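You operate a simulated robot arm through the tools that you are given. There is no shell and no other tool.

You are at the controls of a simulated robot arm. One attempt, no reset.

## Task
Measure the pump on the grey mat: green sign on square A if it gives 10 ml, red if not.
Fine: the pump's red plug in the meter's white port, the meter's white tap open, zero, then count its run and stop the count; within half a ml is good. Set down upright: sign.
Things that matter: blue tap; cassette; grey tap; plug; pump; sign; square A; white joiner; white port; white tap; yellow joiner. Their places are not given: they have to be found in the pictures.

Only the result counts: the job must be done as asked and must still hold three seconds after the hand-in. Knocking over, shifting, dropping, spilling or breaking anything else fails it.

## Robot
A 7-joint arm with a two-finger parallel gripper, fixed in place. Base frame: the origin is at the foot of the arm, x ahead of it, y to its left, z up; the work surface is at about z = 89.4. Lengths are in cm, angles in degrees, forces in N, time in s.
With the tool pointing down near the work surface it reaches from about 40 to 90 cm from the base axis. Its first joint turns from -143.0 to 143.0 degrees. Payload 3 kg.
The tool frame sits at the grasp point between the pads (the TCP): z along the fingers, y along the line on which they close. The tips reach 3 cm beyond it. Largest opening 9.4 cm; finger width 2.8, thickness 1; the body of the gripper, 5 by 9.6 cm, starts 5.5 cm behind the TCP.
Orientation is that of the tool frame in the base frame, as [roll, pitch, yaw] about the fixed x, y, z axes, in that order (R = Rz(yaw) Ry(pitch) Rx(roll)). With the fingers straight down and closing along the base's y, the tool's x points along the base's -x, its y along +y and its z along -z.

## Interface
- The arm moves only by the tool send_rows. Its argument "plan" is a list of rows, each a list of 7 numbers: the shift along the tool's x, y, z in units of 30 mm (1.0 is 30 mm), then the turn, a rotation vector about the tool's x, y, z in units of 4 degrees (1.0 is 4 degrees), then the opening, from 0 (shut) to 1 (fully open). In form: [[tx, ty, tz, rx, ry, rz, fingers], ...]. A call has 1 to 20 rows; each row shifts and turns the commanded pose from where the row before left it, along the tool's axes as they then stand. A call with a number of a shift or a turn outside -1 to 1 is refused whole. Rows are played at 5 a second. More than 5 cm and 8.6 degrees between two rows, or a gripper value outside its range, and nothing of the call is played. Where a pose cannot be reached the arm comes as near as it can. A force on the tool above 40 N (or 10 N above the force at the start of the call, whichever is more), or a blocked arm, ends the call early, and 0.2 s more pass. The fingers move at their own pace (about 7.2 cm/s each) and stop on an object; they squeeze with about 22 N. The grip force told is the motor's: it shows also when the fingers shut on nothing. Time passes only in rows, and 0.2 s behind the last, so rows that do not move let the fingers close. It gives the time, the measured TCP pose, the force on the tool (base axes), the opening and the grip force at its end, in the units of the frame above (readings bear some noise), with the torque about the TCP (base axes, N m) and any sound that the robot's microphone picked up, and new pictures: "show" is both (left out), scene, wrist or none.
- Cameras (640 x 400 px; columns grow to the right, rows downward): "scene" is fixed at [22.03, -49.98, 166.28]; the picture's right is [0.74, -0.67, 0.00], its down [-0.39, -0.43, -0.82] and it looks along [0.55, 0.60, -0.58] (base axes); focal length 321 px, centre (320, 200). "wrist" rides on the gripper at [7.6, 1.4, -10.2] in the tool frame; the picture's right is [-0.18, 0.98, 0.00], its down [-0.75, -0.14, -0.64] and it looks along [-0.63, -0.12, 0.77] (tool axes); focal length 243 px, centre (320, 200).
- measure_at(camera, pixels): for up to 12 pixels [column, row] of the newest picture of that camera ("zoom" is the newest enlarged one), the place [x, y, z] in the base frame of the surface seen there, good to about 0.2 cm. No time passes.
- close_up(camera, box): a new picture of the part [left, top, right, bottom] of that camera's present view, enlarged. No time passes.
- finish_job(): hands the job in; it is judged then, once.

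Open the gripper and draw the arm clear of the work before you hand the job in, unless the task says otherwise.

The tools are called after ">>>" by a JSON object that holds its "fn" and its "kwargs". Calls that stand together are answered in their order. send_rows: Moves the arm, as the interface text tells. Its arguments: {"type":"object","properties":{"plan":{"type":"array"},"show":{"type":"string","enum":["both","scene","wrist","none"]}},"required":["plan"]} The other tools are called the same way: measure_at (camera, pixels) gives the place of the surface under pixels of a picture; close_up (camera, box) takes an enlarged picture of a part of a camera's view; finish_job () hands the job in.

At the start:

```text
time_s: 0.0
position: [51.95, 18.11, 124.53]
tool_rot: [-180.0, 0.0, -180.0]
wrist_force: [-0.1, -0.6, -0.2]
ft_torque: [-0.03, 0.02, 0.02]
gripper_width: 9.41
gripper_force: 0.1
```

scene: 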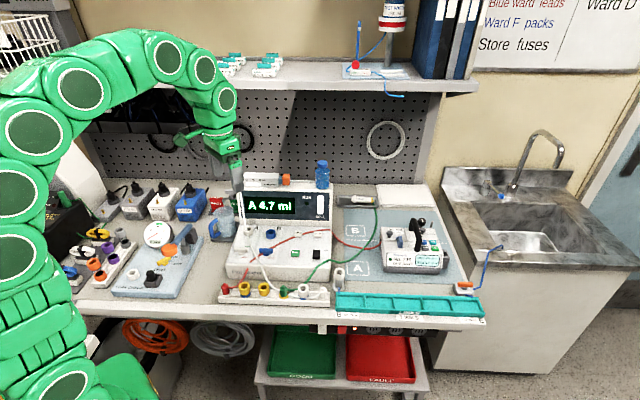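
wrist: 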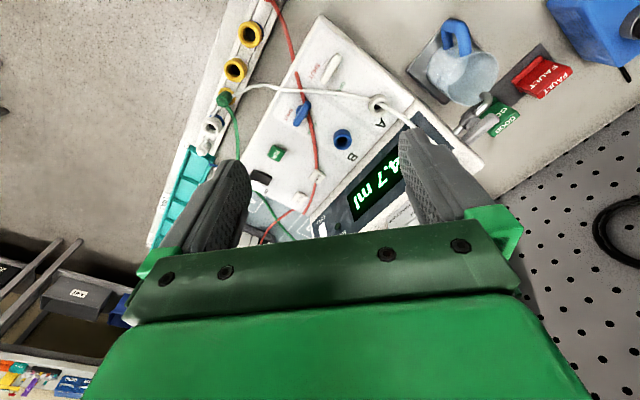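

The pictures show the meter (reading "A 4.7 ml") around scene pixel (285,230), and the pump on the grey mat at (415,245). I take enlarged views to identify the parts.

>>> {"fn": "close_up", "kwargs": {"camera": "scene", "box": [210, 160, 350, 310]}}

>>> {"fn": "close_up", "kwargs": {"camera": "scene", "box": [320, 180, 490, 325]}}

>>> {"fn": "close_up", "kwargs": {"camera": "wrist", "box": [190, 10, 500, 250]}}

>>> {"fn": "close_up", "kwargs": {"camera": "wrist", "box": [400, 0, 640, 160]}}

```text
2.67 times, centred on (280, 235) of scene
```

zoom: 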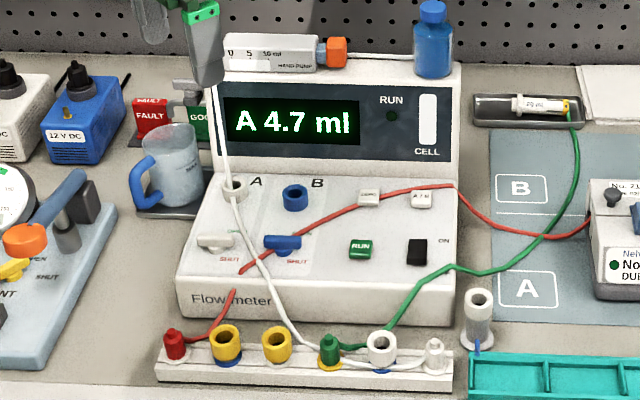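

```text
2.76 times, centred on (405, 252) of scene
```

zoom: 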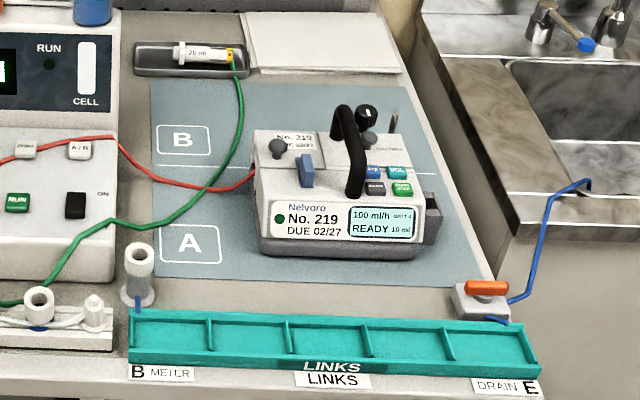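

```text
1.67 times, centred on (345, 130) of wrist
```

zoom: 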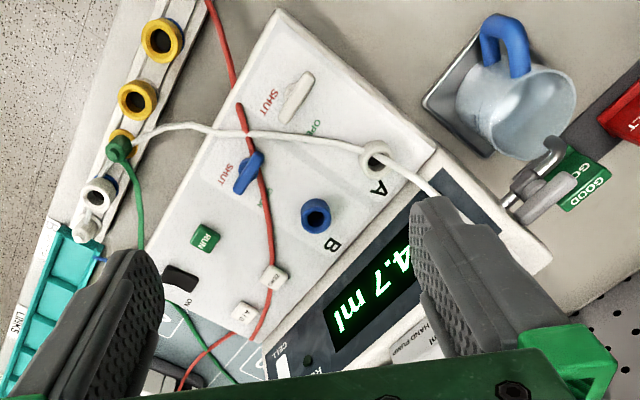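

```text
2.50 times, centred on (520, 80) of wrist
```

zoom: 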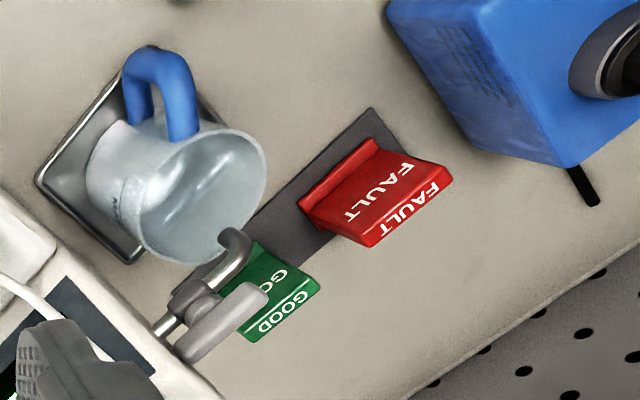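

The pump's red line runs to a red plug at the left end of the front rack; signs GOOD/FAULT stand behind the jug. I look at other parts in more detail before moving.

>>> {"fn": "close_up", "kwargs": {"camera": "scene", "box": [210, 260, 350, 315]}}

>>> {"fn": "close_up", "kwargs": {"camera": "scene", "box": [375, 205, 455, 275]}}

>>> {"fn": "close_up", "kwargs": {"camera": "scene", "box": [55, 175, 245, 300]}}

>>> {"fn": "close_up", "kwargs": {"camera": "scene", "box": [220, 200, 340, 280]}}

>>> {"fn": "close_up", "kwargs": {"camera": "scene", "box": [200, 0, 640, 110]}}

>>> {"fn": "close_up", "kwargs": {"camera": "scene", "box": [220, 150, 400, 230]}}

```text
4.57 times, centred on (280, 288) of scene
```

zoom: 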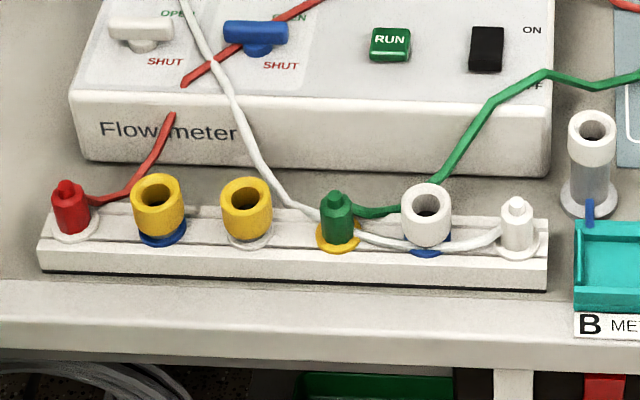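

```text
5.71 times, centred on (415, 240) of scene
```

zoom: 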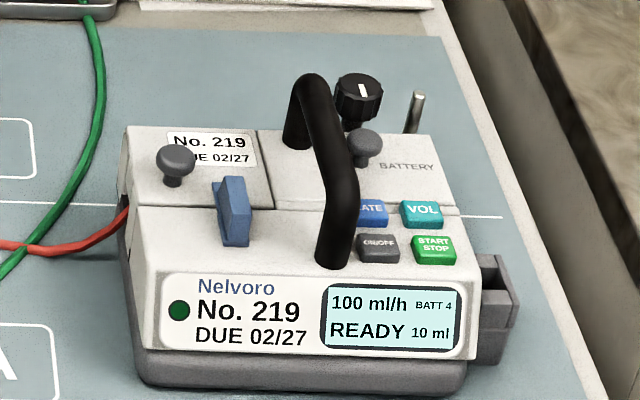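

```text
3.20 times, centred on (150, 238) of scene
```

zoom: 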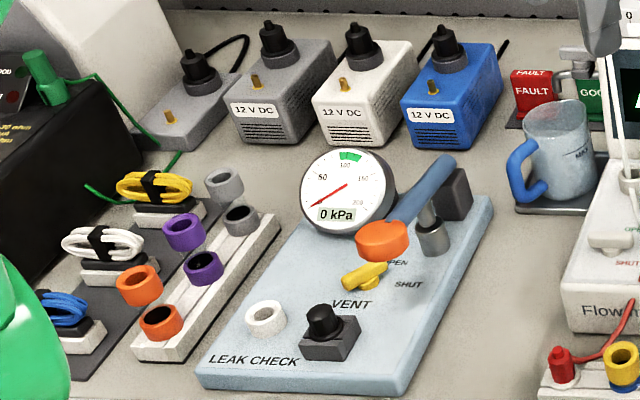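

```text
5.00 times, centred on (280, 240) of scene
```

zoom: 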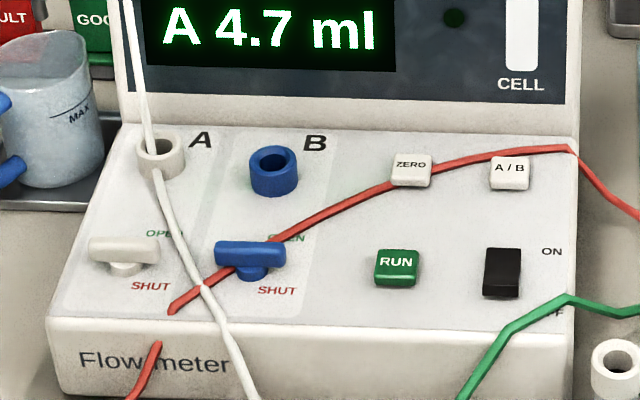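

```text
1.45 times, centred on (420, 55) of scene
```

zoom: 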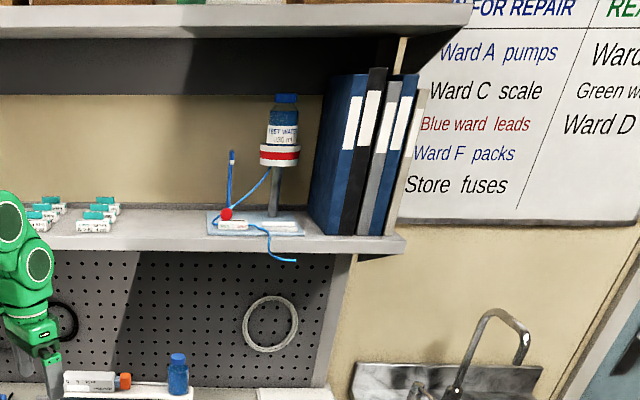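

```text
3.56 times, centred on (310, 190) of scene
```

zoom: 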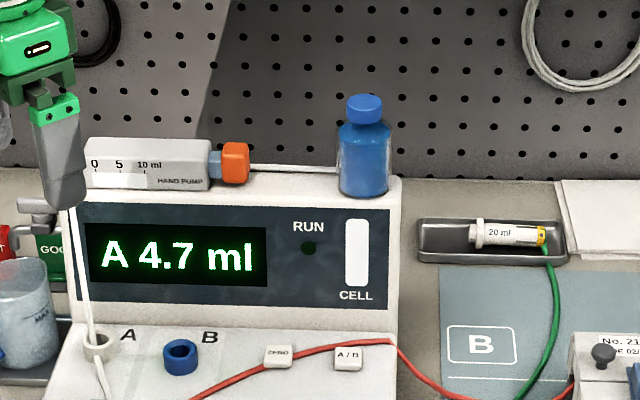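

I measure the main features from the scene camera to get a map of coordinates.

>>> {"fn": "measure_at", "kwargs": {"camera": "scene", "pixels": [[225, 302], [245, 290], [264, 289], [283, 290], [303, 287], [323, 291], [339, 272], [261, 230], [270, 237], [247, 250], [271, 251], [299, 250]]}}

>>> {"fn": "measure_at", "kwargs": {"camera": "scene", "pixels": [[302, 234], [322, 234], [320, 253], [217, 205], [231, 207], [220, 225], [358, 268], [356, 231], [446, 247], [440, 238], [420, 241], [447, 262]]}}

>>> {"fn": "measure_at", "kwargs": {"camera": "scene", "pixels": [[230, 260], [328, 275], [335, 218], [240, 190], [330, 190], [322, 170], [282, 181], [357, 202], [380, 70], [388, 35], [360, 66], [405, 232]]}}

```text
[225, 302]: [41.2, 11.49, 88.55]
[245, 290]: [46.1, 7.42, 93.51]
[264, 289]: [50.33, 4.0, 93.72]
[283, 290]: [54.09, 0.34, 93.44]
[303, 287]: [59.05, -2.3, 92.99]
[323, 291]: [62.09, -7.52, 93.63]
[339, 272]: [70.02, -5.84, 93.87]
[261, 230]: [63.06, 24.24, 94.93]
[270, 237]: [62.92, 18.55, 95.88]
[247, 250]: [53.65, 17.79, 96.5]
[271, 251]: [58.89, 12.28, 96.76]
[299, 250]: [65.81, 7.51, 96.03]
```

```text
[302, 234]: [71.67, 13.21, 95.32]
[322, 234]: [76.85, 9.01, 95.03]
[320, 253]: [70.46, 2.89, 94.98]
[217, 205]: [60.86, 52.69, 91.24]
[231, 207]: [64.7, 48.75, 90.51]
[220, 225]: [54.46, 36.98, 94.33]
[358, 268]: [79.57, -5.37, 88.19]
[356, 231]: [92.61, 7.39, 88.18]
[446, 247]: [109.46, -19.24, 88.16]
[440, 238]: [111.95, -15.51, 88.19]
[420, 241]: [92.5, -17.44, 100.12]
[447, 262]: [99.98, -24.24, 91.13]
```

```text
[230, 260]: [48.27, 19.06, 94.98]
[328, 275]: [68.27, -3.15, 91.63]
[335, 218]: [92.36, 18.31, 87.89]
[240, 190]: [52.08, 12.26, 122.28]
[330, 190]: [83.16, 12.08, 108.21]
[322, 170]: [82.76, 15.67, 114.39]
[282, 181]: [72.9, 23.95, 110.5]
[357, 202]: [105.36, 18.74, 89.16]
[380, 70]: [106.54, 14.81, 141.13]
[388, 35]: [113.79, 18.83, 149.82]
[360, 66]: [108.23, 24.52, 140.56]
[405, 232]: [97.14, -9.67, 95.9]
```

Current pose is clear above everything; I shift the arm toward +x/−y at constant height to look down at the pump with the wrist camera.

>>> {"fn": "send_rows", "kwargs": {"plan": [[-0.4, -1, 0, 0, 0, 0, 1], [-0.4, -1, 0, 0, 0, 0, 1], [-0.4, -1, 0, 0, 0, 0, 1], [-0.4, -1, 0, 0, 0, 0, 1], [-0.4, -1, 0, 0, 0, 0, 1], [-0.4, -1, 0, 0, 0, 0, 1], [-0.4, -1, 0, 0, 0, 0, 1], [-0.4, -1, 0, 0, 0, 0, 1], [-0.4, -1, 0, 0, 0, 0, 1], [-0.4, -1, 0, 0, 0, 0, 1]]}}

```text
time_s: 2.2
position: [63.82, -11.98, 124.55]
tool_rot: [-180.0, -0.1, -180.0]
wrist_force: [-0.7, -0.4, 0.1]
ft_torque: [0.06, 0.0, 0.01]
gripper_width: 9.37
gripper_force: 0.1
```

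scene: 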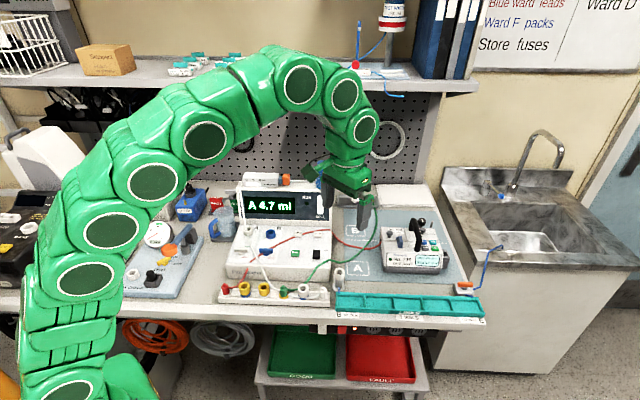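
wrist: 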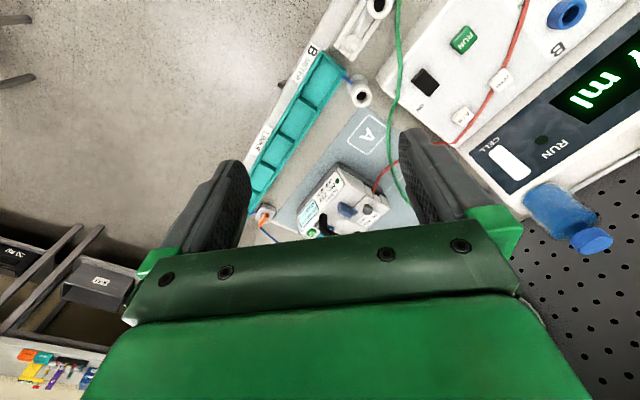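

The arm now no longer hides the jug and left area; I zoom on the grey tap/jug region, the pump, the signs and the shelf.

>>> {"fn": "close_up", "kwargs": {"camera": "scene", "box": [170, 175, 250, 245]}}

>>> {"fn": "close_up", "kwargs": {"camera": "scene", "box": [340, 15, 440, 105]}}

>>> {"fn": "close_up", "kwargs": {"camera": "wrist", "box": [240, 100, 420, 240]}}

>>> {"fn": "close_up", "kwargs": {"camera": "scene", "box": [150, 40, 250, 90]}}

>>> {"fn": "close_up", "kwargs": {"camera": "scene", "box": [440, 0, 640, 130]}}

>>> {"fn": "close_up", "kwargs": {"camera": "scene", "box": [0, 170, 160, 300]}}

```text
5.71 times, centred on (210, 210) of scene
```

zoom: 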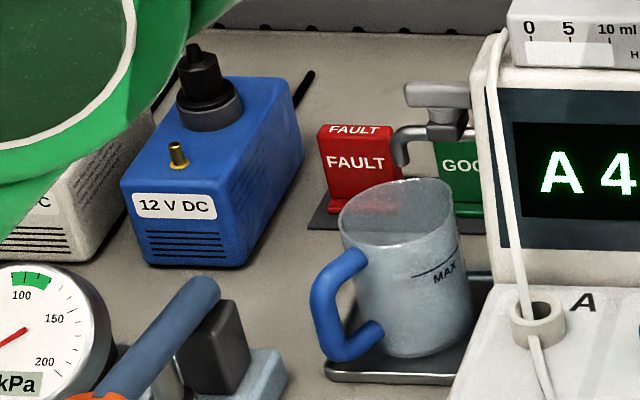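

```text
4.44 times, centred on (390, 60) of scene
```

zoom: 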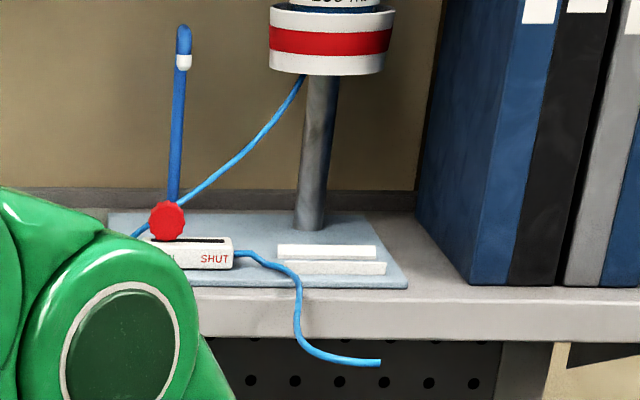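

```text
2.86 times, centred on (330, 170) of wrist
```

zoom: 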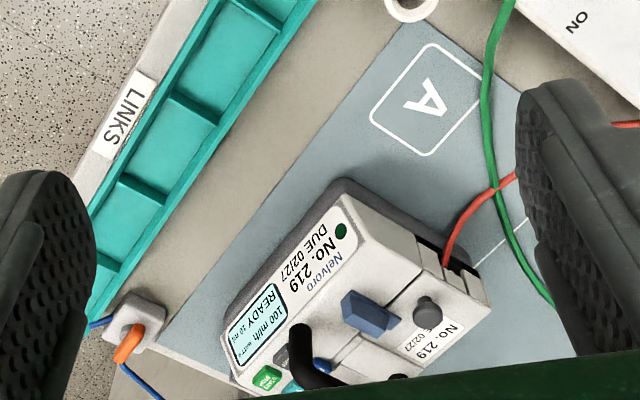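

```text
6.40 times, centred on (200, 65) of scene
```

zoom: 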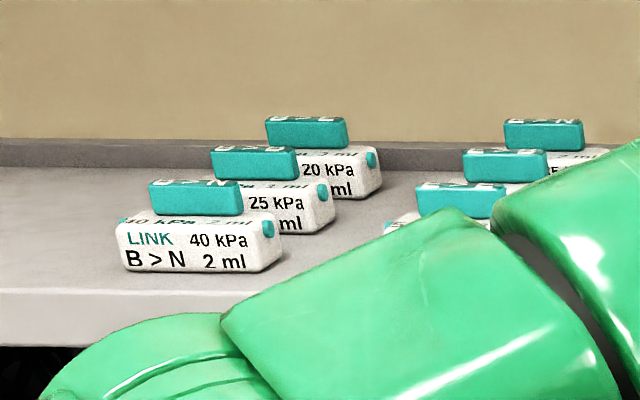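

```text
3.08 times, centred on (540, 65) of scene
```

zoom: 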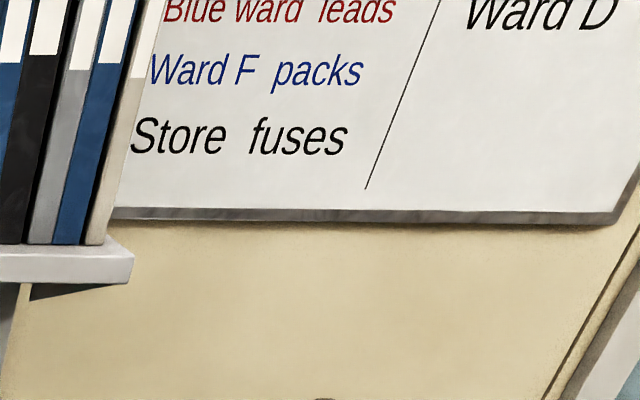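

```text
3.08 times, centred on (80, 235) of scene
```

zoom: 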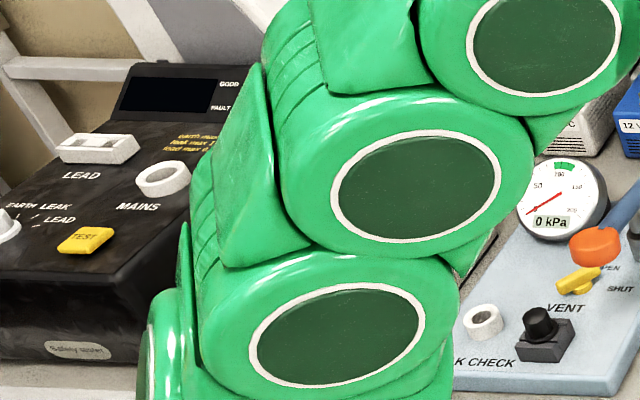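

The bench is turned about −42° from the base axes, so I rotate the gripper about its own axis by −48° to line up with the bench, staying high.

>>> {"fn": "send_rows", "kwargs": {"plan": [[0, 0, 0, 0, 0, -1, 1], [0, 0, 0, 0, 0, -1, 1], [0, 0, 0, 0, 0, -1, 1], [0, 0, 0, 0, 0, -1, 1], [0, 0, 0, 0, 0, -1, 1], [0, 0, 0, 0, 0, -1, 1], [0, 0, 0, 0, 0, -1, 1], [0, 0, 0, 0, 0, -1, 1], [0, 0, 0, 0, 0, -1, 1], [0, 0, 0, 0, 0, -1, 1], [0, 0, 0, 0, 0, -1, 1], [0, 0, 0, 0, 0, -1, 1]]}}

>>> {"fn": "close_up", "kwargs": {"camera": "scene", "box": [220, 215, 340, 290]}}

>>> {"fn": "measure_at", "kwargs": {"camera": "scene", "pixels": [[247, 228], [247, 233], [241, 249], [266, 249], [295, 252], [298, 233], [318, 234], [316, 253], [225, 291], [245, 289], [264, 290], [283, 293]]}}

```text
time_s: 4.8
position: [63.96, -11.99, 124.56]
tool_rot: [-180.0, 0.0, -132.1]
wrist_force: [0.3, 0.0, 0.0]
ft_torque: [0.01, 0.01, -0.01]
gripper_width: 9.39
gripper_force: 0.0
```

scene: 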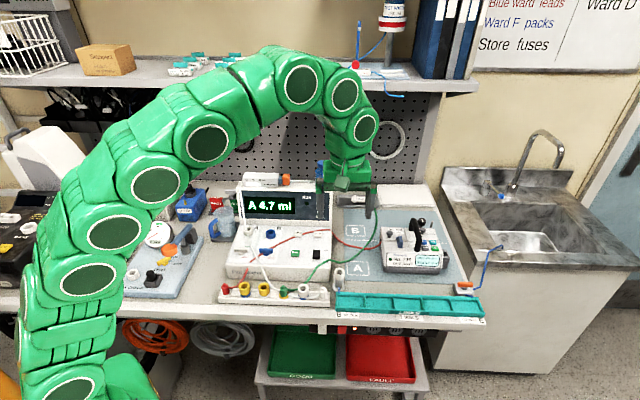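
wrist: 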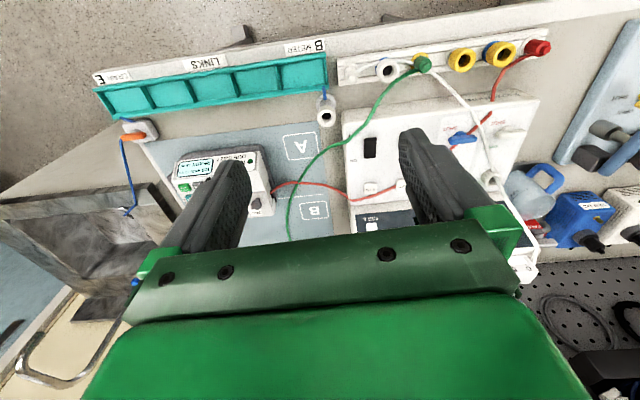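

```text
5.33 times, centred on (280, 252) of scene
```

zoom: 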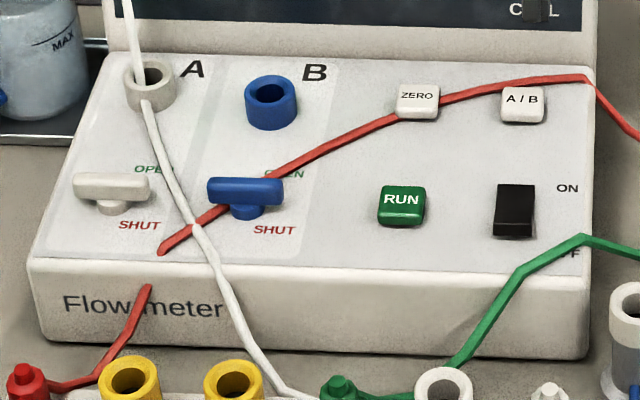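

```text
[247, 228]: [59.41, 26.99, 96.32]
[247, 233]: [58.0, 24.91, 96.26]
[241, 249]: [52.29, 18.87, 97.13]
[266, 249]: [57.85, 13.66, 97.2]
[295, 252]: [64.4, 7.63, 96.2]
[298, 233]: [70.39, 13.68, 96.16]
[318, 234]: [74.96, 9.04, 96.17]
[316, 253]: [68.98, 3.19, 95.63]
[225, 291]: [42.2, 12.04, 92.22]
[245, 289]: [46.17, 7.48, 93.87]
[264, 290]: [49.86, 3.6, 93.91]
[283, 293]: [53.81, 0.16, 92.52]
```

Tap, button and port positions are measured (white tap ≈(52.3,18.9,97), port A ≈(58.7,26,96)). I move above the meter panel, still high, to read tap labels and the tube routing with the wrist camera.

>>> {"fn": "send_rows", "kwargs": {"plan": [[-0.6, 0.97, 0, 0, 0, 0, 1], [-0.6, 0.97, 0, 0, 0, 0, 1], [-0.6, 0.97, 0, 0, 0, 0, 1], [-0.6, 0.97, 0, 0, 0, 0, 1], [-0.6, 0.97, 0, 0, 0, 0, 1], [-0.6, 0.97, 0, 0, 0, 0, 1], [-0.6, 0.97, 0, 0, 0, 0, 1], [-0.6, 0.97, 0, 0, 0, 0, 1], [-0.6, 0.97, 0, 0, 0, 0, 1], [0, 0, 0.8, 0, 0, 0, 1], [0, 0, 0.8, 0, 0, 0, 1]]}}

>>> {"fn": "close_up", "kwargs": {"camera": "wrist", "box": [200, 0, 520, 220]}}

>>> {"fn": "close_up", "kwargs": {"camera": "wrist", "box": [400, 60, 640, 260]}}

```text
time_s: 7.2
position: [55.36, 17.57, 119.74]
tool_rot: [180.0, 0.0, -132.0]
wrist_force: [0.2, -0.1, 0.3]
ft_torque: [-0.02, 0.01, -0.01]
gripper_width: 9.4
gripper_force: 0.0
```

scene: 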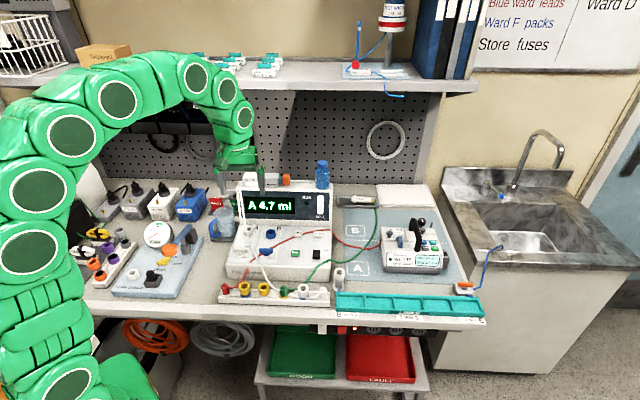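
wrist: 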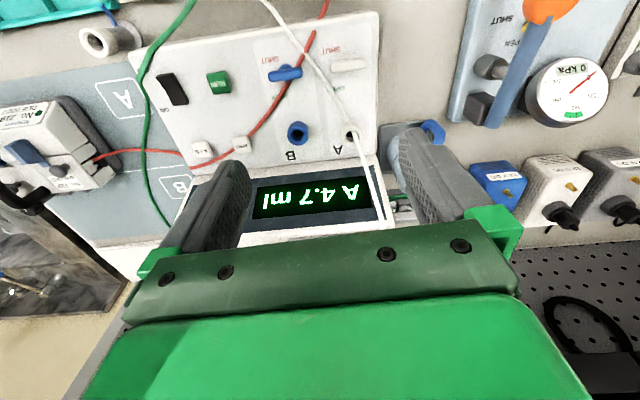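

```text
1.82 times, centred on (360, 110) of wrist
```

zoom: 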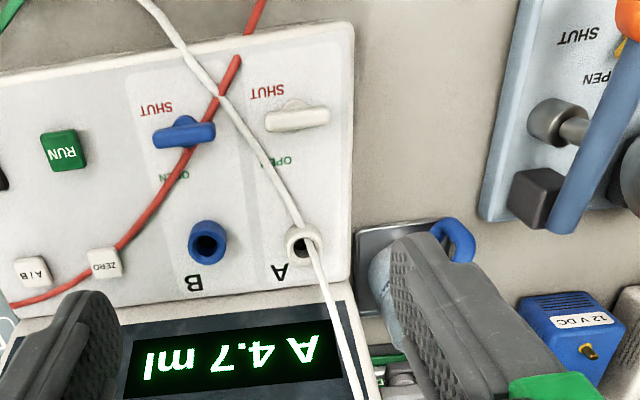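

```text
2.00 times, centred on (520, 160) of wrist
```

zoom: 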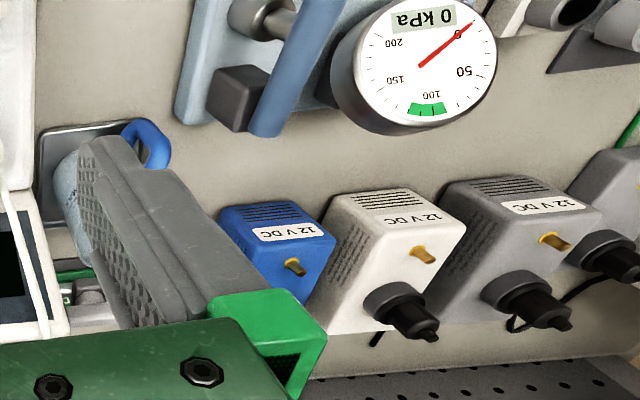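

I zoom tighter on the white and blue taps and the port to see which way the levers point.

>>> {"fn": "close_up", "kwargs": {"camera": "wrist", "box": [270, 30, 390, 160]}}

>>> {"fn": "close_up", "kwargs": {"camera": "scene", "box": [225, 235, 290, 275]}}

>>> {"fn": "close_up", "kwargs": {"camera": "scene", "box": [205, 185, 250, 220]}}

```text
3.08 times, centred on (330, 95) of wrist
```

zoom: 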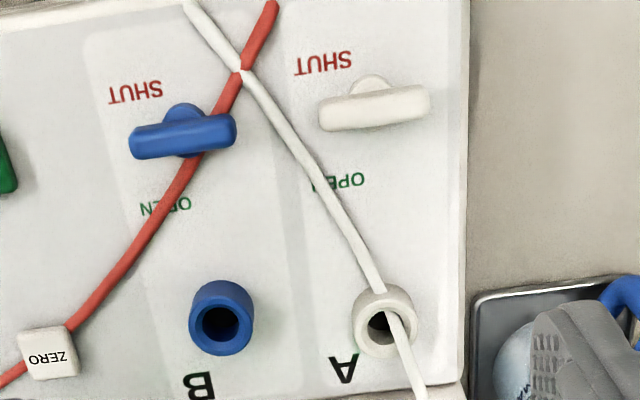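

```text
9.85 times, centred on (258, 255) of scene
```

zoom: 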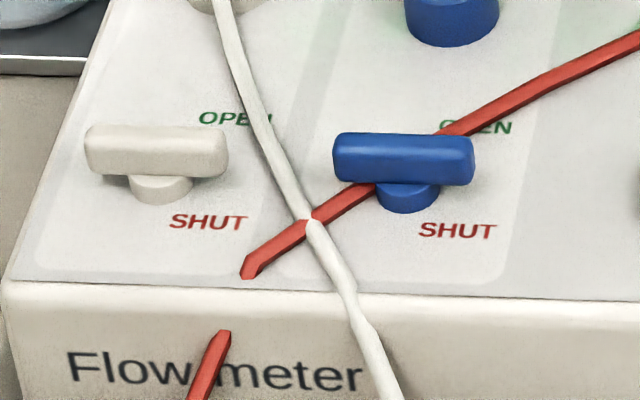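

```text
11.43 times, centred on (228, 202) of scene
```

zoom: 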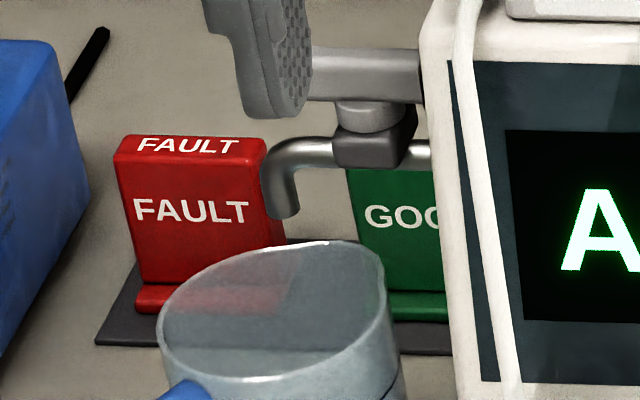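

The levers lie across the port line (shut), while the grey outlet tap's bar lies along its pipe. Now I look closely at the red plug in the rack.

>>> {"fn": "close_up", "kwargs": {"camera": "scene", "box": [210, 275, 260, 310]}}

>>> {"fn": "measure_at", "kwargs": {"camera": "zoom", "pixels": [[195, 130], [195, 160], [195, 200], [240, 200], [150, 200], [195, 265], [290, 225], [60, 360], [420, 150], [440, 200], [300, 180], [330, 180]]}}

```text
11.43 times, centred on (235, 292) of scene
```

zoom: 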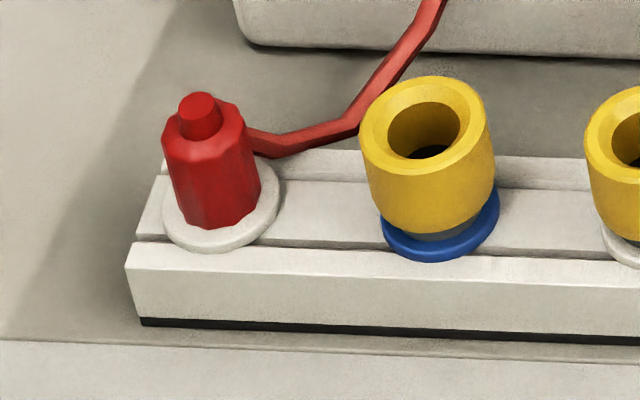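

```text
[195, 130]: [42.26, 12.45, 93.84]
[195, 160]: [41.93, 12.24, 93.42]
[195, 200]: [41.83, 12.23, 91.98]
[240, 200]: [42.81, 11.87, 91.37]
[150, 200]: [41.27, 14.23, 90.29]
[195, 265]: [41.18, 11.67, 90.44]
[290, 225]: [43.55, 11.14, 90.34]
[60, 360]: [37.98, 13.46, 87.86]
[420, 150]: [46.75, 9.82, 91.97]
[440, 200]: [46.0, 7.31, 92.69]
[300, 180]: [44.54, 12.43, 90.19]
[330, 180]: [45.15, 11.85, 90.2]
```

I measure the port rim, panel, display face and meter top to know the clearances for inserting the plug.

>>> {"fn": "close_up", "kwargs": {"camera": "scene", "box": [230, 170, 290, 245]}}

>>> {"fn": "measure_at", "kwargs": {"camera": "zoom", "pixels": [[160, 300], [188, 300], [175, 328], [172, 345], [140, 345], [230, 330], [200, 280], [300, 280], [300, 200], [300, 130], [300, 105], [200, 60]]}}

>>> {"fn": "measure_at", "kwargs": {"camera": "wrist", "pixels": [[348, 127], [345, 138], [342, 132], [355, 140], [298, 133], [298, 125], [290, 72], [348, 67], [340, 110], [219, 82], [241, 145], [203, 150]]}}

```text
5.33 times, centred on (260, 208) of scene
```

zoom: 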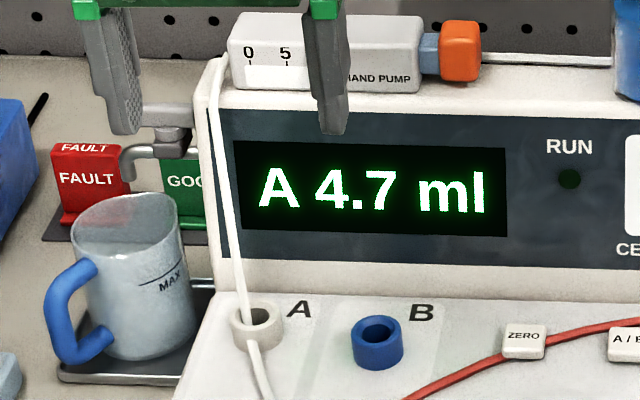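

```text
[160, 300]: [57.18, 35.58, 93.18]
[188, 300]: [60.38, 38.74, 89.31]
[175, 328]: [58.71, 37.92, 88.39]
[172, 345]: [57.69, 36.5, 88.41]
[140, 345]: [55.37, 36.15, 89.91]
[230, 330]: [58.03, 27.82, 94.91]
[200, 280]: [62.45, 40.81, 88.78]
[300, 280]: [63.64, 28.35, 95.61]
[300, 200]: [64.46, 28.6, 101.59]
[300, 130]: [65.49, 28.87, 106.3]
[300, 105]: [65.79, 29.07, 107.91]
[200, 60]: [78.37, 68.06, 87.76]
```

```text
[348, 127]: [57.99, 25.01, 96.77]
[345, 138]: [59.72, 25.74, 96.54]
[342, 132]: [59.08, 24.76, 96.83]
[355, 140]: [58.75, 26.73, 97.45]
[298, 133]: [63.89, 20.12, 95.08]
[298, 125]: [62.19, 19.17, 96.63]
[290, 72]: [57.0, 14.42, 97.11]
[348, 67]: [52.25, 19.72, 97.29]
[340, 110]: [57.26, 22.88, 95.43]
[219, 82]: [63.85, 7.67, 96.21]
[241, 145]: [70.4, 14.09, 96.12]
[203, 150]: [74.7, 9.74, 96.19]
```

Display face stands ~5 cm behind port A's centre, so closing along the bench axis (as now) leaves room. I go above the red plug (≈42.6,13.1) and descend to z≈106 for a closer look, fingers half-open.

>>> {"fn": "send_rows", "kwargs": {"plan": [[0.99, 0.54, 0, 0, 0, 0, 1], [0.99, 0.54, 0, 0, 0, 0, 1], [0.99, 0.54, 0, 0, 0, 0, 1], [0.99, 0.54, 0, 0, 0, 0, 0.6], [0, 0, 0.9, 0, 0, 0, 0.55], [0, 0, 0.9, 0, 0, 0, 0.55], [0, 0, 0.9, 0, 0, 0, 0.55], [0, 0, 0.9, 0, 0, 0, 0.55], [0, 0, 0, 0, 0, 0, 0.55]]}}

>>> {"fn": "close_up", "kwargs": {"camera": "wrist", "box": [240, 60, 400, 200]}}

```text
time_s: 9.2
position: [42.55, 13.27, 108.75]
tool_rot: [180.0, 0.0, -132.0]
wrist_force: [0.1, 0.3, 0.4]
ft_torque: [-0.04, 0.04, -0.02]
gripper_width: 5.16
gripper_force: 0.0
```

scene: 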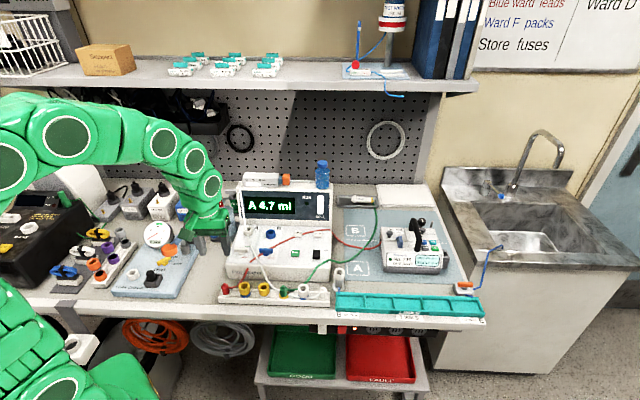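
wrist: 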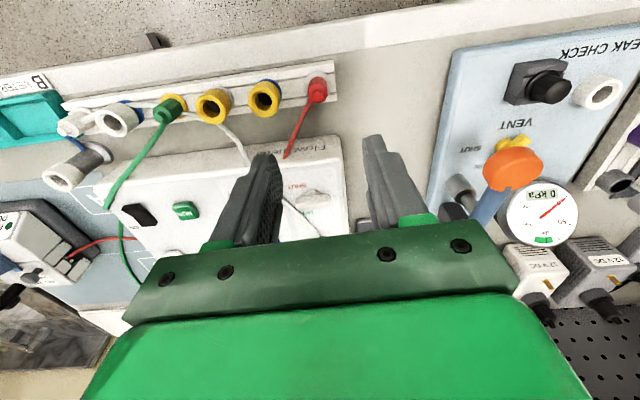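

```text
2.86 times, centred on (320, 130) of wrist
```

zoom: 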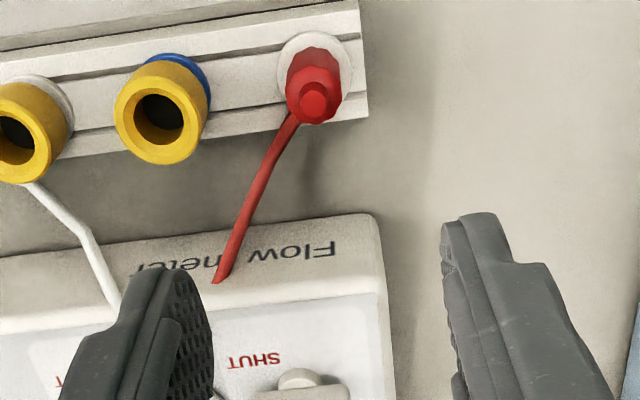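

The plug's nub is at zoom pixel (313,100) and its flange ring around (315,65). I measure these to refine the centre.

>>> {"fn": "measure_at", "kwargs": {"camera": "zoom", "pixels": [[313, 100], [313, 92], [290, 92], [338, 92], [313, 118], [315, 60], [282, 62], [348, 60], [315, 38], [160, 75], [160, 160], [350, 20]]}}

```text
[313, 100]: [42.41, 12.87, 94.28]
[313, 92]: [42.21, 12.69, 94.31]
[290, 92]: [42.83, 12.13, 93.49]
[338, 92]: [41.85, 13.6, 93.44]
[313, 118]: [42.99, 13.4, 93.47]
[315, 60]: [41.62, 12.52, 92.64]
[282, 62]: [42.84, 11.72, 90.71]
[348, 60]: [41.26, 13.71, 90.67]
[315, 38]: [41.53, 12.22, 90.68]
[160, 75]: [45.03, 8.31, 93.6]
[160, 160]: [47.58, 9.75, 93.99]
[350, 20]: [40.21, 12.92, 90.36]
```

Plug centre refined to ≈(42.35,12.9), shoulder z 93.5, flange z 90.7. I descend to z≈94 around it with ~5 cm opening (gap to the yellow joiner is enough).

>>> {"fn": "send_rows", "kwargs": {"plan": [[0.137, -0.03, 0.9, 0, 0, 0, 0.53], [0, 0, 0.9, 0, 0, 0, 0.53], [0, 0, 0.9, 0, 0, 0, 0.53], [0, 0, 0.9, 0, 0, 0, 0.53]]}}

>>> {"fn": "close_up", "kwargs": {"camera": "wrist", "box": [220, 40, 420, 220]}}

>>> {"fn": "close_up", "kwargs": {"camera": "scene", "box": [190, 220, 290, 310]}}

```text
time_s: 10.2
position: [42.35, 12.74, 98.34]
tool_rot: [180.0, 0.0, -131.9]
wrist_force: [-0.1, 0.5, 0.0]
ft_torque: [-0.01, -0.02, -0.01]
gripper_width: 5.0
gripper_force: 0.1
```

scene: 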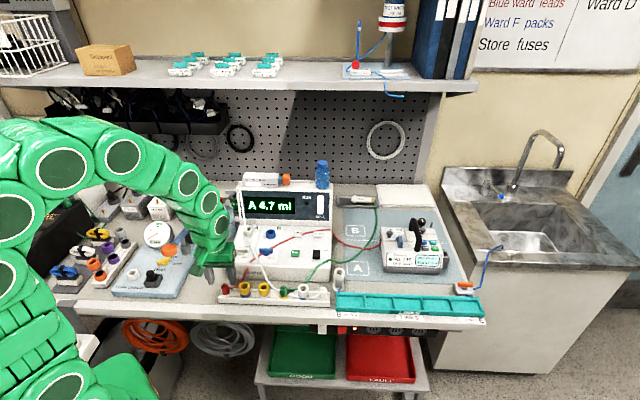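
wrist: 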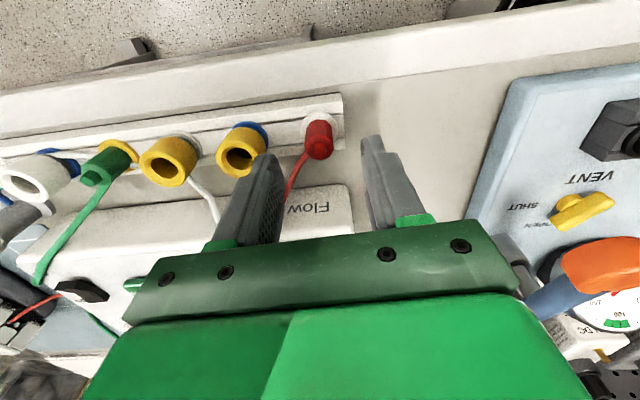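

```text
2.22 times, centred on (320, 130) of wrist
```

zoom: 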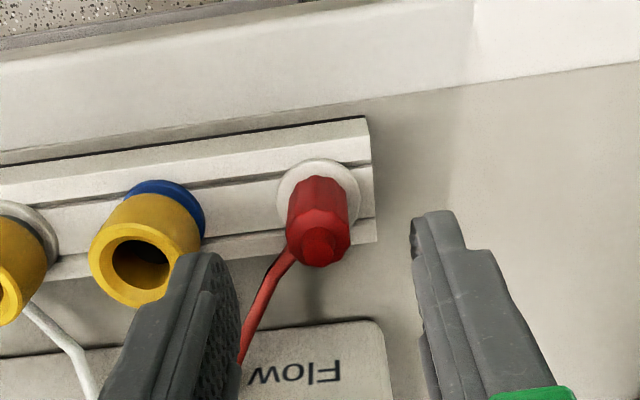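

```text
4.44 times, centred on (240, 265) of scene
```

zoom: 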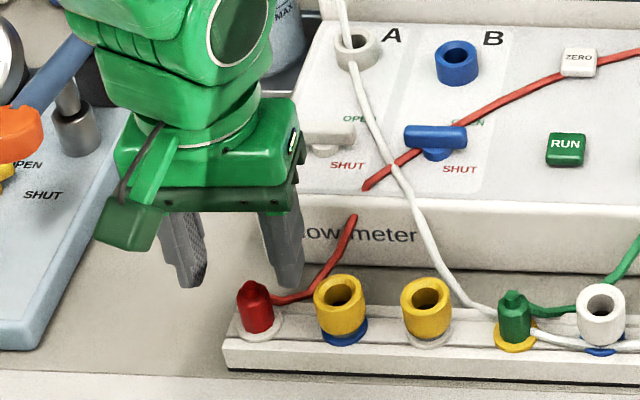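

To check alignment of fingers and plug, I measure points on the finger tips and on the plug in the scene view.

>>> {"fn": "close_up", "kwargs": {"camera": "scene", "box": [205, 255, 265, 305]}}

>>> {"fn": "measure_at", "kwargs": {"camera": "scene", "pixels": [[209, 280], [212, 283], [207, 272], [231, 280], [234, 280], [236, 280], [231, 265], [225, 285], [225, 291], [213, 284], [233, 284], [230, 283]]}}

```text
8.00 times, centred on (235, 280) of scene
```

zoom: 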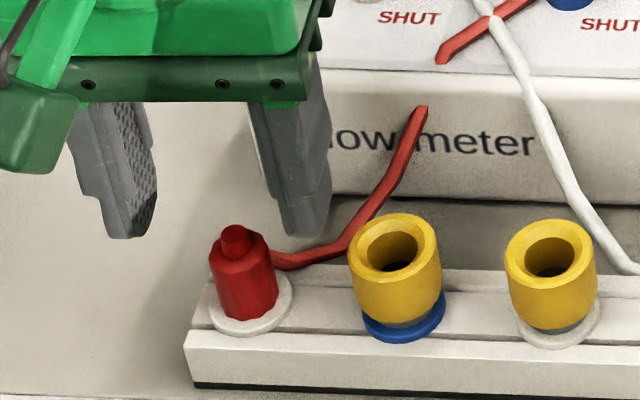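

```text
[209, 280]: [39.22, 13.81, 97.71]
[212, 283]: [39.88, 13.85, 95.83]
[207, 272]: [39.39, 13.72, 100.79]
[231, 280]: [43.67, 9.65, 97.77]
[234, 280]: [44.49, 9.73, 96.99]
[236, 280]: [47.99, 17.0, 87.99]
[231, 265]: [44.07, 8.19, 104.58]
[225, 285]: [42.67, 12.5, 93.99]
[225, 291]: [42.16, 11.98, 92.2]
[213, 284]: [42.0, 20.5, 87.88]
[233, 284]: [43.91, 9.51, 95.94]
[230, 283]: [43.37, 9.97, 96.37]
```

Finger faces measure at s≈19.9 and 25.9 along the bench, centred on the plug (s≈22.8): aligned. I descend the remaining 4.2 cm.

>>> {"fn": "send_rows", "kwargs": {"plan": [[0, 0, 0.7, 0, 0, 0, 0.53], [0, 0, 0.6, 0, 0, 0, 0.53], [0, 0, 0, 0, 0, 0, 0.53]]}}

>>> {"fn": "close_up", "kwargs": {"camera": "scene", "box": [205, 255, 265, 305]}}

```text
time_s: 11.0
position: [42.5, 12.82, 94.34]
tool_rot: [180.0, -0.1, -132.1]
wrist_force: [0.5, -0.2, -1.2]
ft_torque: [-0.01, -0.02, 0.02]
gripper_width: 4.97
gripper_force: 0.1
```

scene: 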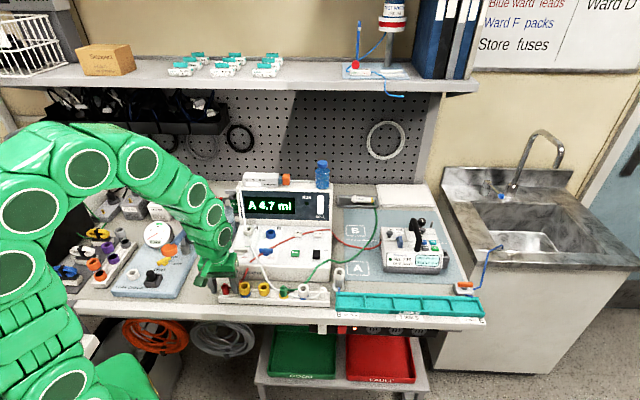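
wrist: 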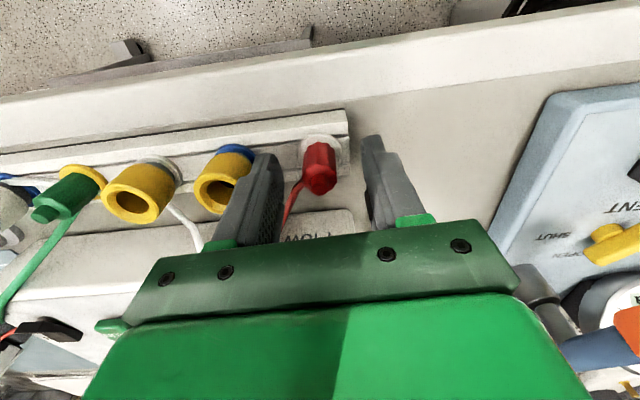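

```text
8.00 times, centred on (235, 280) of scene
```

zoom: 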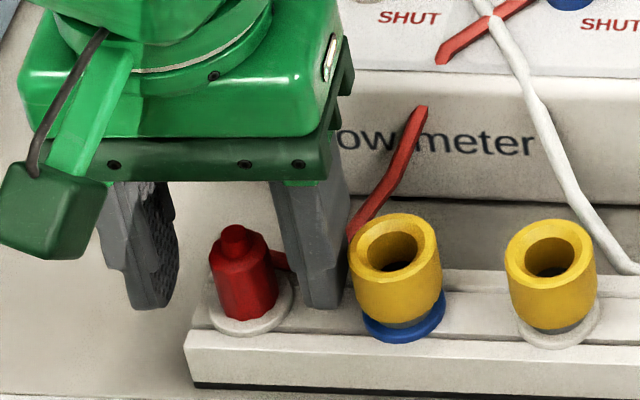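

The plug sits between the fingers with the tips just above its flange. I close the fingers on it without moving.

>>> {"fn": "send_rows", "kwargs": {"plan": [[0, 0, 0, 0, 0, 0, 0.2], [0, 0, 0, 0, 0, 0, 0], [0, 0, 0, 0, 0, 0, 0], [0, 0, 0, 0, 0, 0, 0]]}}

>>> {"fn": "close_up", "kwargs": {"camera": "scene", "box": [205, 255, 265, 305]}}

```text
time_s: 12.0
position: [42.48, 12.68, 94.3]
tool_rot: [-179.9, 0.0, -132.1]
wrist_force: [0.0, 0.8, 0.4]
ft_torque: [0.01, 0.0, 0.01]
gripper_width: 1.72
gripper_force: 22.1
```

scene: 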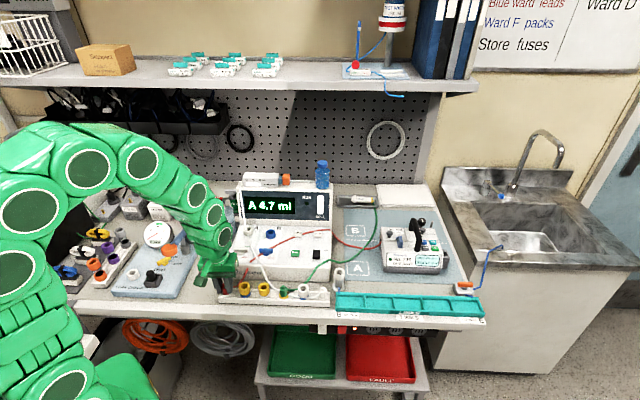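
wrist: 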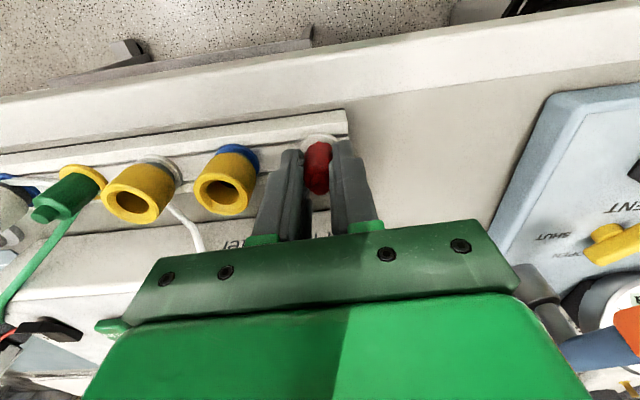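

```text
8.00 times, centred on (235, 280) of scene
```

zoom: 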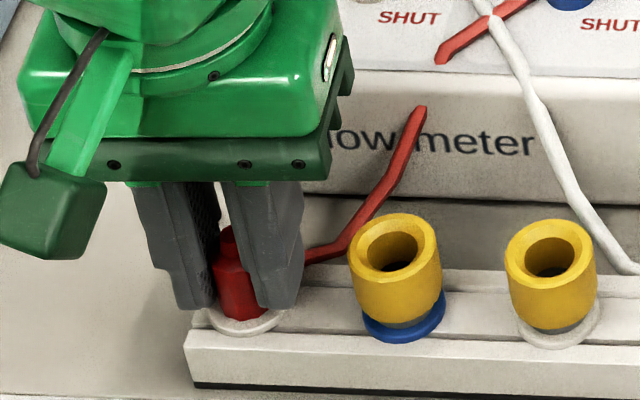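

Grip holds at 1.72 cm width with 22 N. I lift straight up gently and check what comes along.

>>> {"fn": "send_rows", "kwargs": {"plan": [[0, 0, -0.3, 0, 0, 0, 0], [0, 0, -0.5, 0, 0, 0, 0], [0, 0, -0.7, 0, 0, 0, 0], [0, 0, -0.8, 0, 0, 0, 0]]}}

>>> {"fn": "close_up", "kwargs": {"camera": "scene", "box": [195, 240, 265, 305]}}

```text
time_s: 13.0
position: [42.45, 12.94, 101.34]
tool_rot: [-180.0, 0.0, -132.0]
wrist_force: [-0.4, 0.1, -0.8]
ft_torque: [0.02, -0.02, 0.02]
gripper_width: 1.72
gripper_force: 21.9
```

scene: 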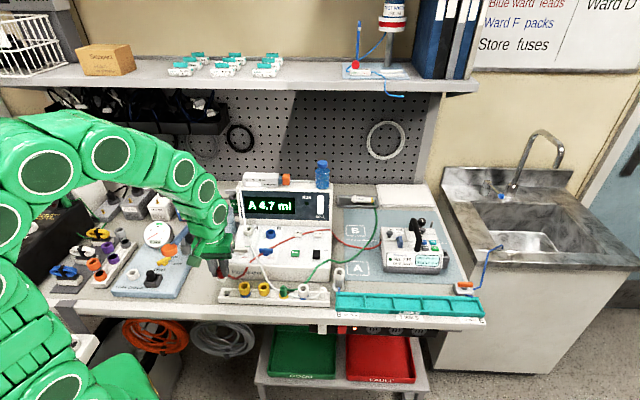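
wrist: 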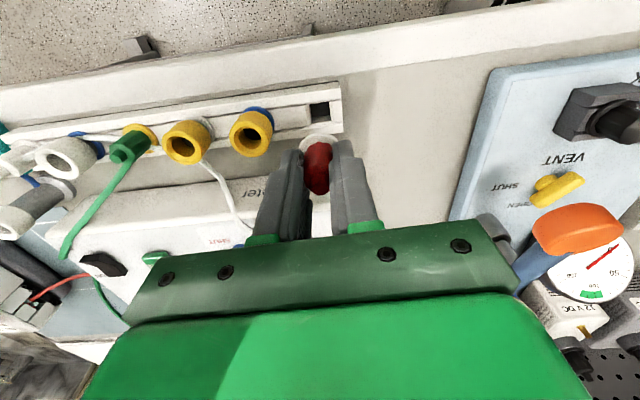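

```text
6.15 times, centred on (230, 272) of scene
```

zoom: 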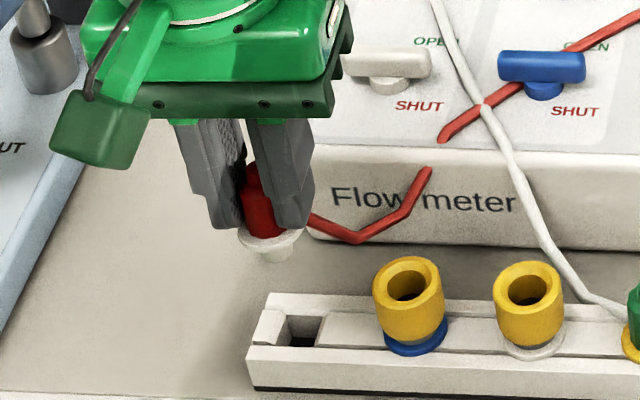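

The plug with its white flange and nozzle is out cleanly, leaving a square hole in the rack. I lift to z≈112 and carry it over to just short of port A.

>>> {"fn": "send_rows", "kwargs": {"plan": [[0, 0, -0.9, 0, 0, 0, 0], [0, 0, -0.9, 0, 0, 0, 0], [0, 0, -0.9, 0, 0, 0, 0], [-0.5, -0.1, -0.8, 0, 0, 0, 0], [-0.9, -0.16, 0, 0, 0, 0, 0], [-0.9, -0.16, 0, 0, 0, 0, 0], [-0.9, -0.16, 0, 0, 0, 0, 0], [-0.9, -0.16, 0, 0, 0, 0, 0], [-0.9, -0.16, 0, 0, 0, 0, 0], [-0.8, -0.16, 0, 0, 0, 0, 0], [-0.6, -0.14, 0, 0, 0, 0, 0], [0, 0, 0, 0, 0, 0, 0]]}}

>>> {"fn": "close_up", "kwargs": {"camera": "wrist", "box": [240, 60, 420, 200]}}

>>> {"fn": "close_up", "kwargs": {"camera": "scene", "box": [210, 160, 300, 260]}}

```text
time_s: 15.6
position: [57.94, 24.71, 111.46]
tool_rot: [180.0, 0.0, -131.9]
wrist_force: [-0.3, -0.5, -0.3]
ft_torque: [0.03, 0.01, -0.01]
gripper_width: 1.83
gripper_force: 22.6
```

scene: 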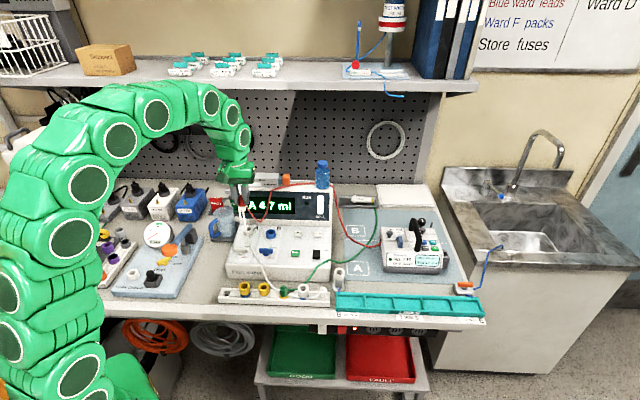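
wrist: 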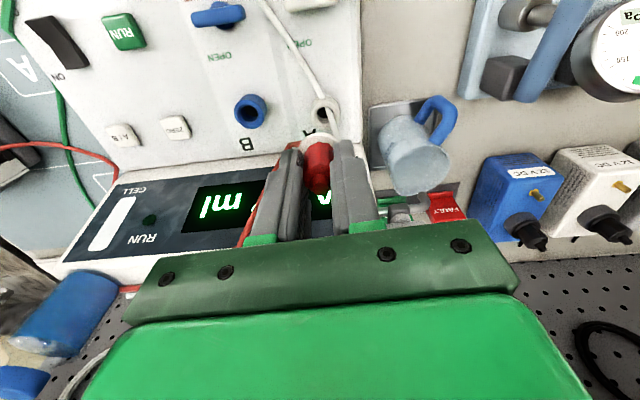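

```text
2.86 times, centred on (330, 130) of wrist
```

zoom: 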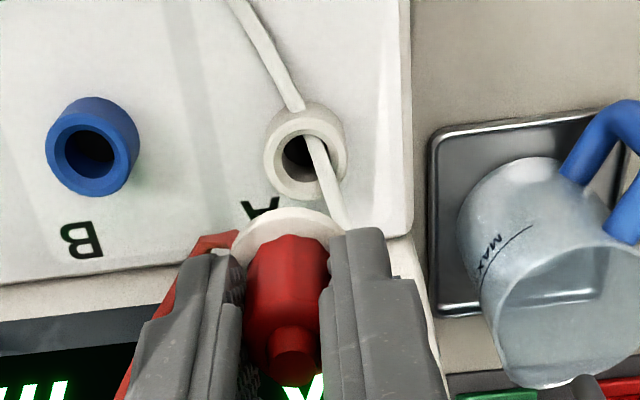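

```text
4.00 times, centred on (255, 210) of scene
```

zoom: 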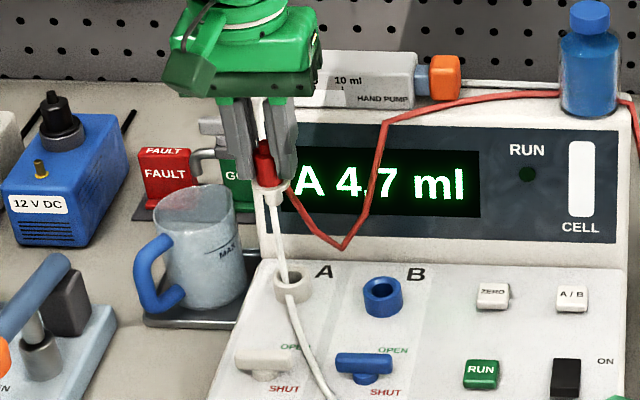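

Port A's rim shows at zoom (303,158). I measure its rim all around to find its centre, along with the plug's flange.

>>> {"fn": "measure_at", "kwargs": {"camera": "zoom", "pixels": [[272, 158], [338, 155], [285, 134], [285, 182], [303, 192], [336, 170], [275, 170], [292, 185], [52, 160], [134, 155], [93, 122], [93, 190]]}}

>>> {"fn": "close_up", "kwargs": {"camera": "wrist", "box": [290, 85, 360, 145]}}

```text
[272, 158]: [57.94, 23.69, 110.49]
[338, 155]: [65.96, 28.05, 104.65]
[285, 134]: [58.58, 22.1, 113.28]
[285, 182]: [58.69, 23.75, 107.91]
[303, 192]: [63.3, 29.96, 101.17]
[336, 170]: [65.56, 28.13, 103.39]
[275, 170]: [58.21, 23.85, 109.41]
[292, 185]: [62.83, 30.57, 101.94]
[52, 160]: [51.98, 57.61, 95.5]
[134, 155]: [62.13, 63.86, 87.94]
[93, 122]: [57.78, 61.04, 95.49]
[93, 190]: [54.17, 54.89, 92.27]
```

```text
6.67 times, centred on (325, 115) of wrist
```

zoom: 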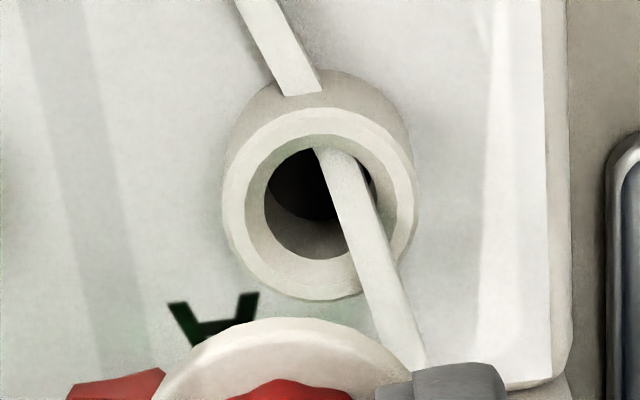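

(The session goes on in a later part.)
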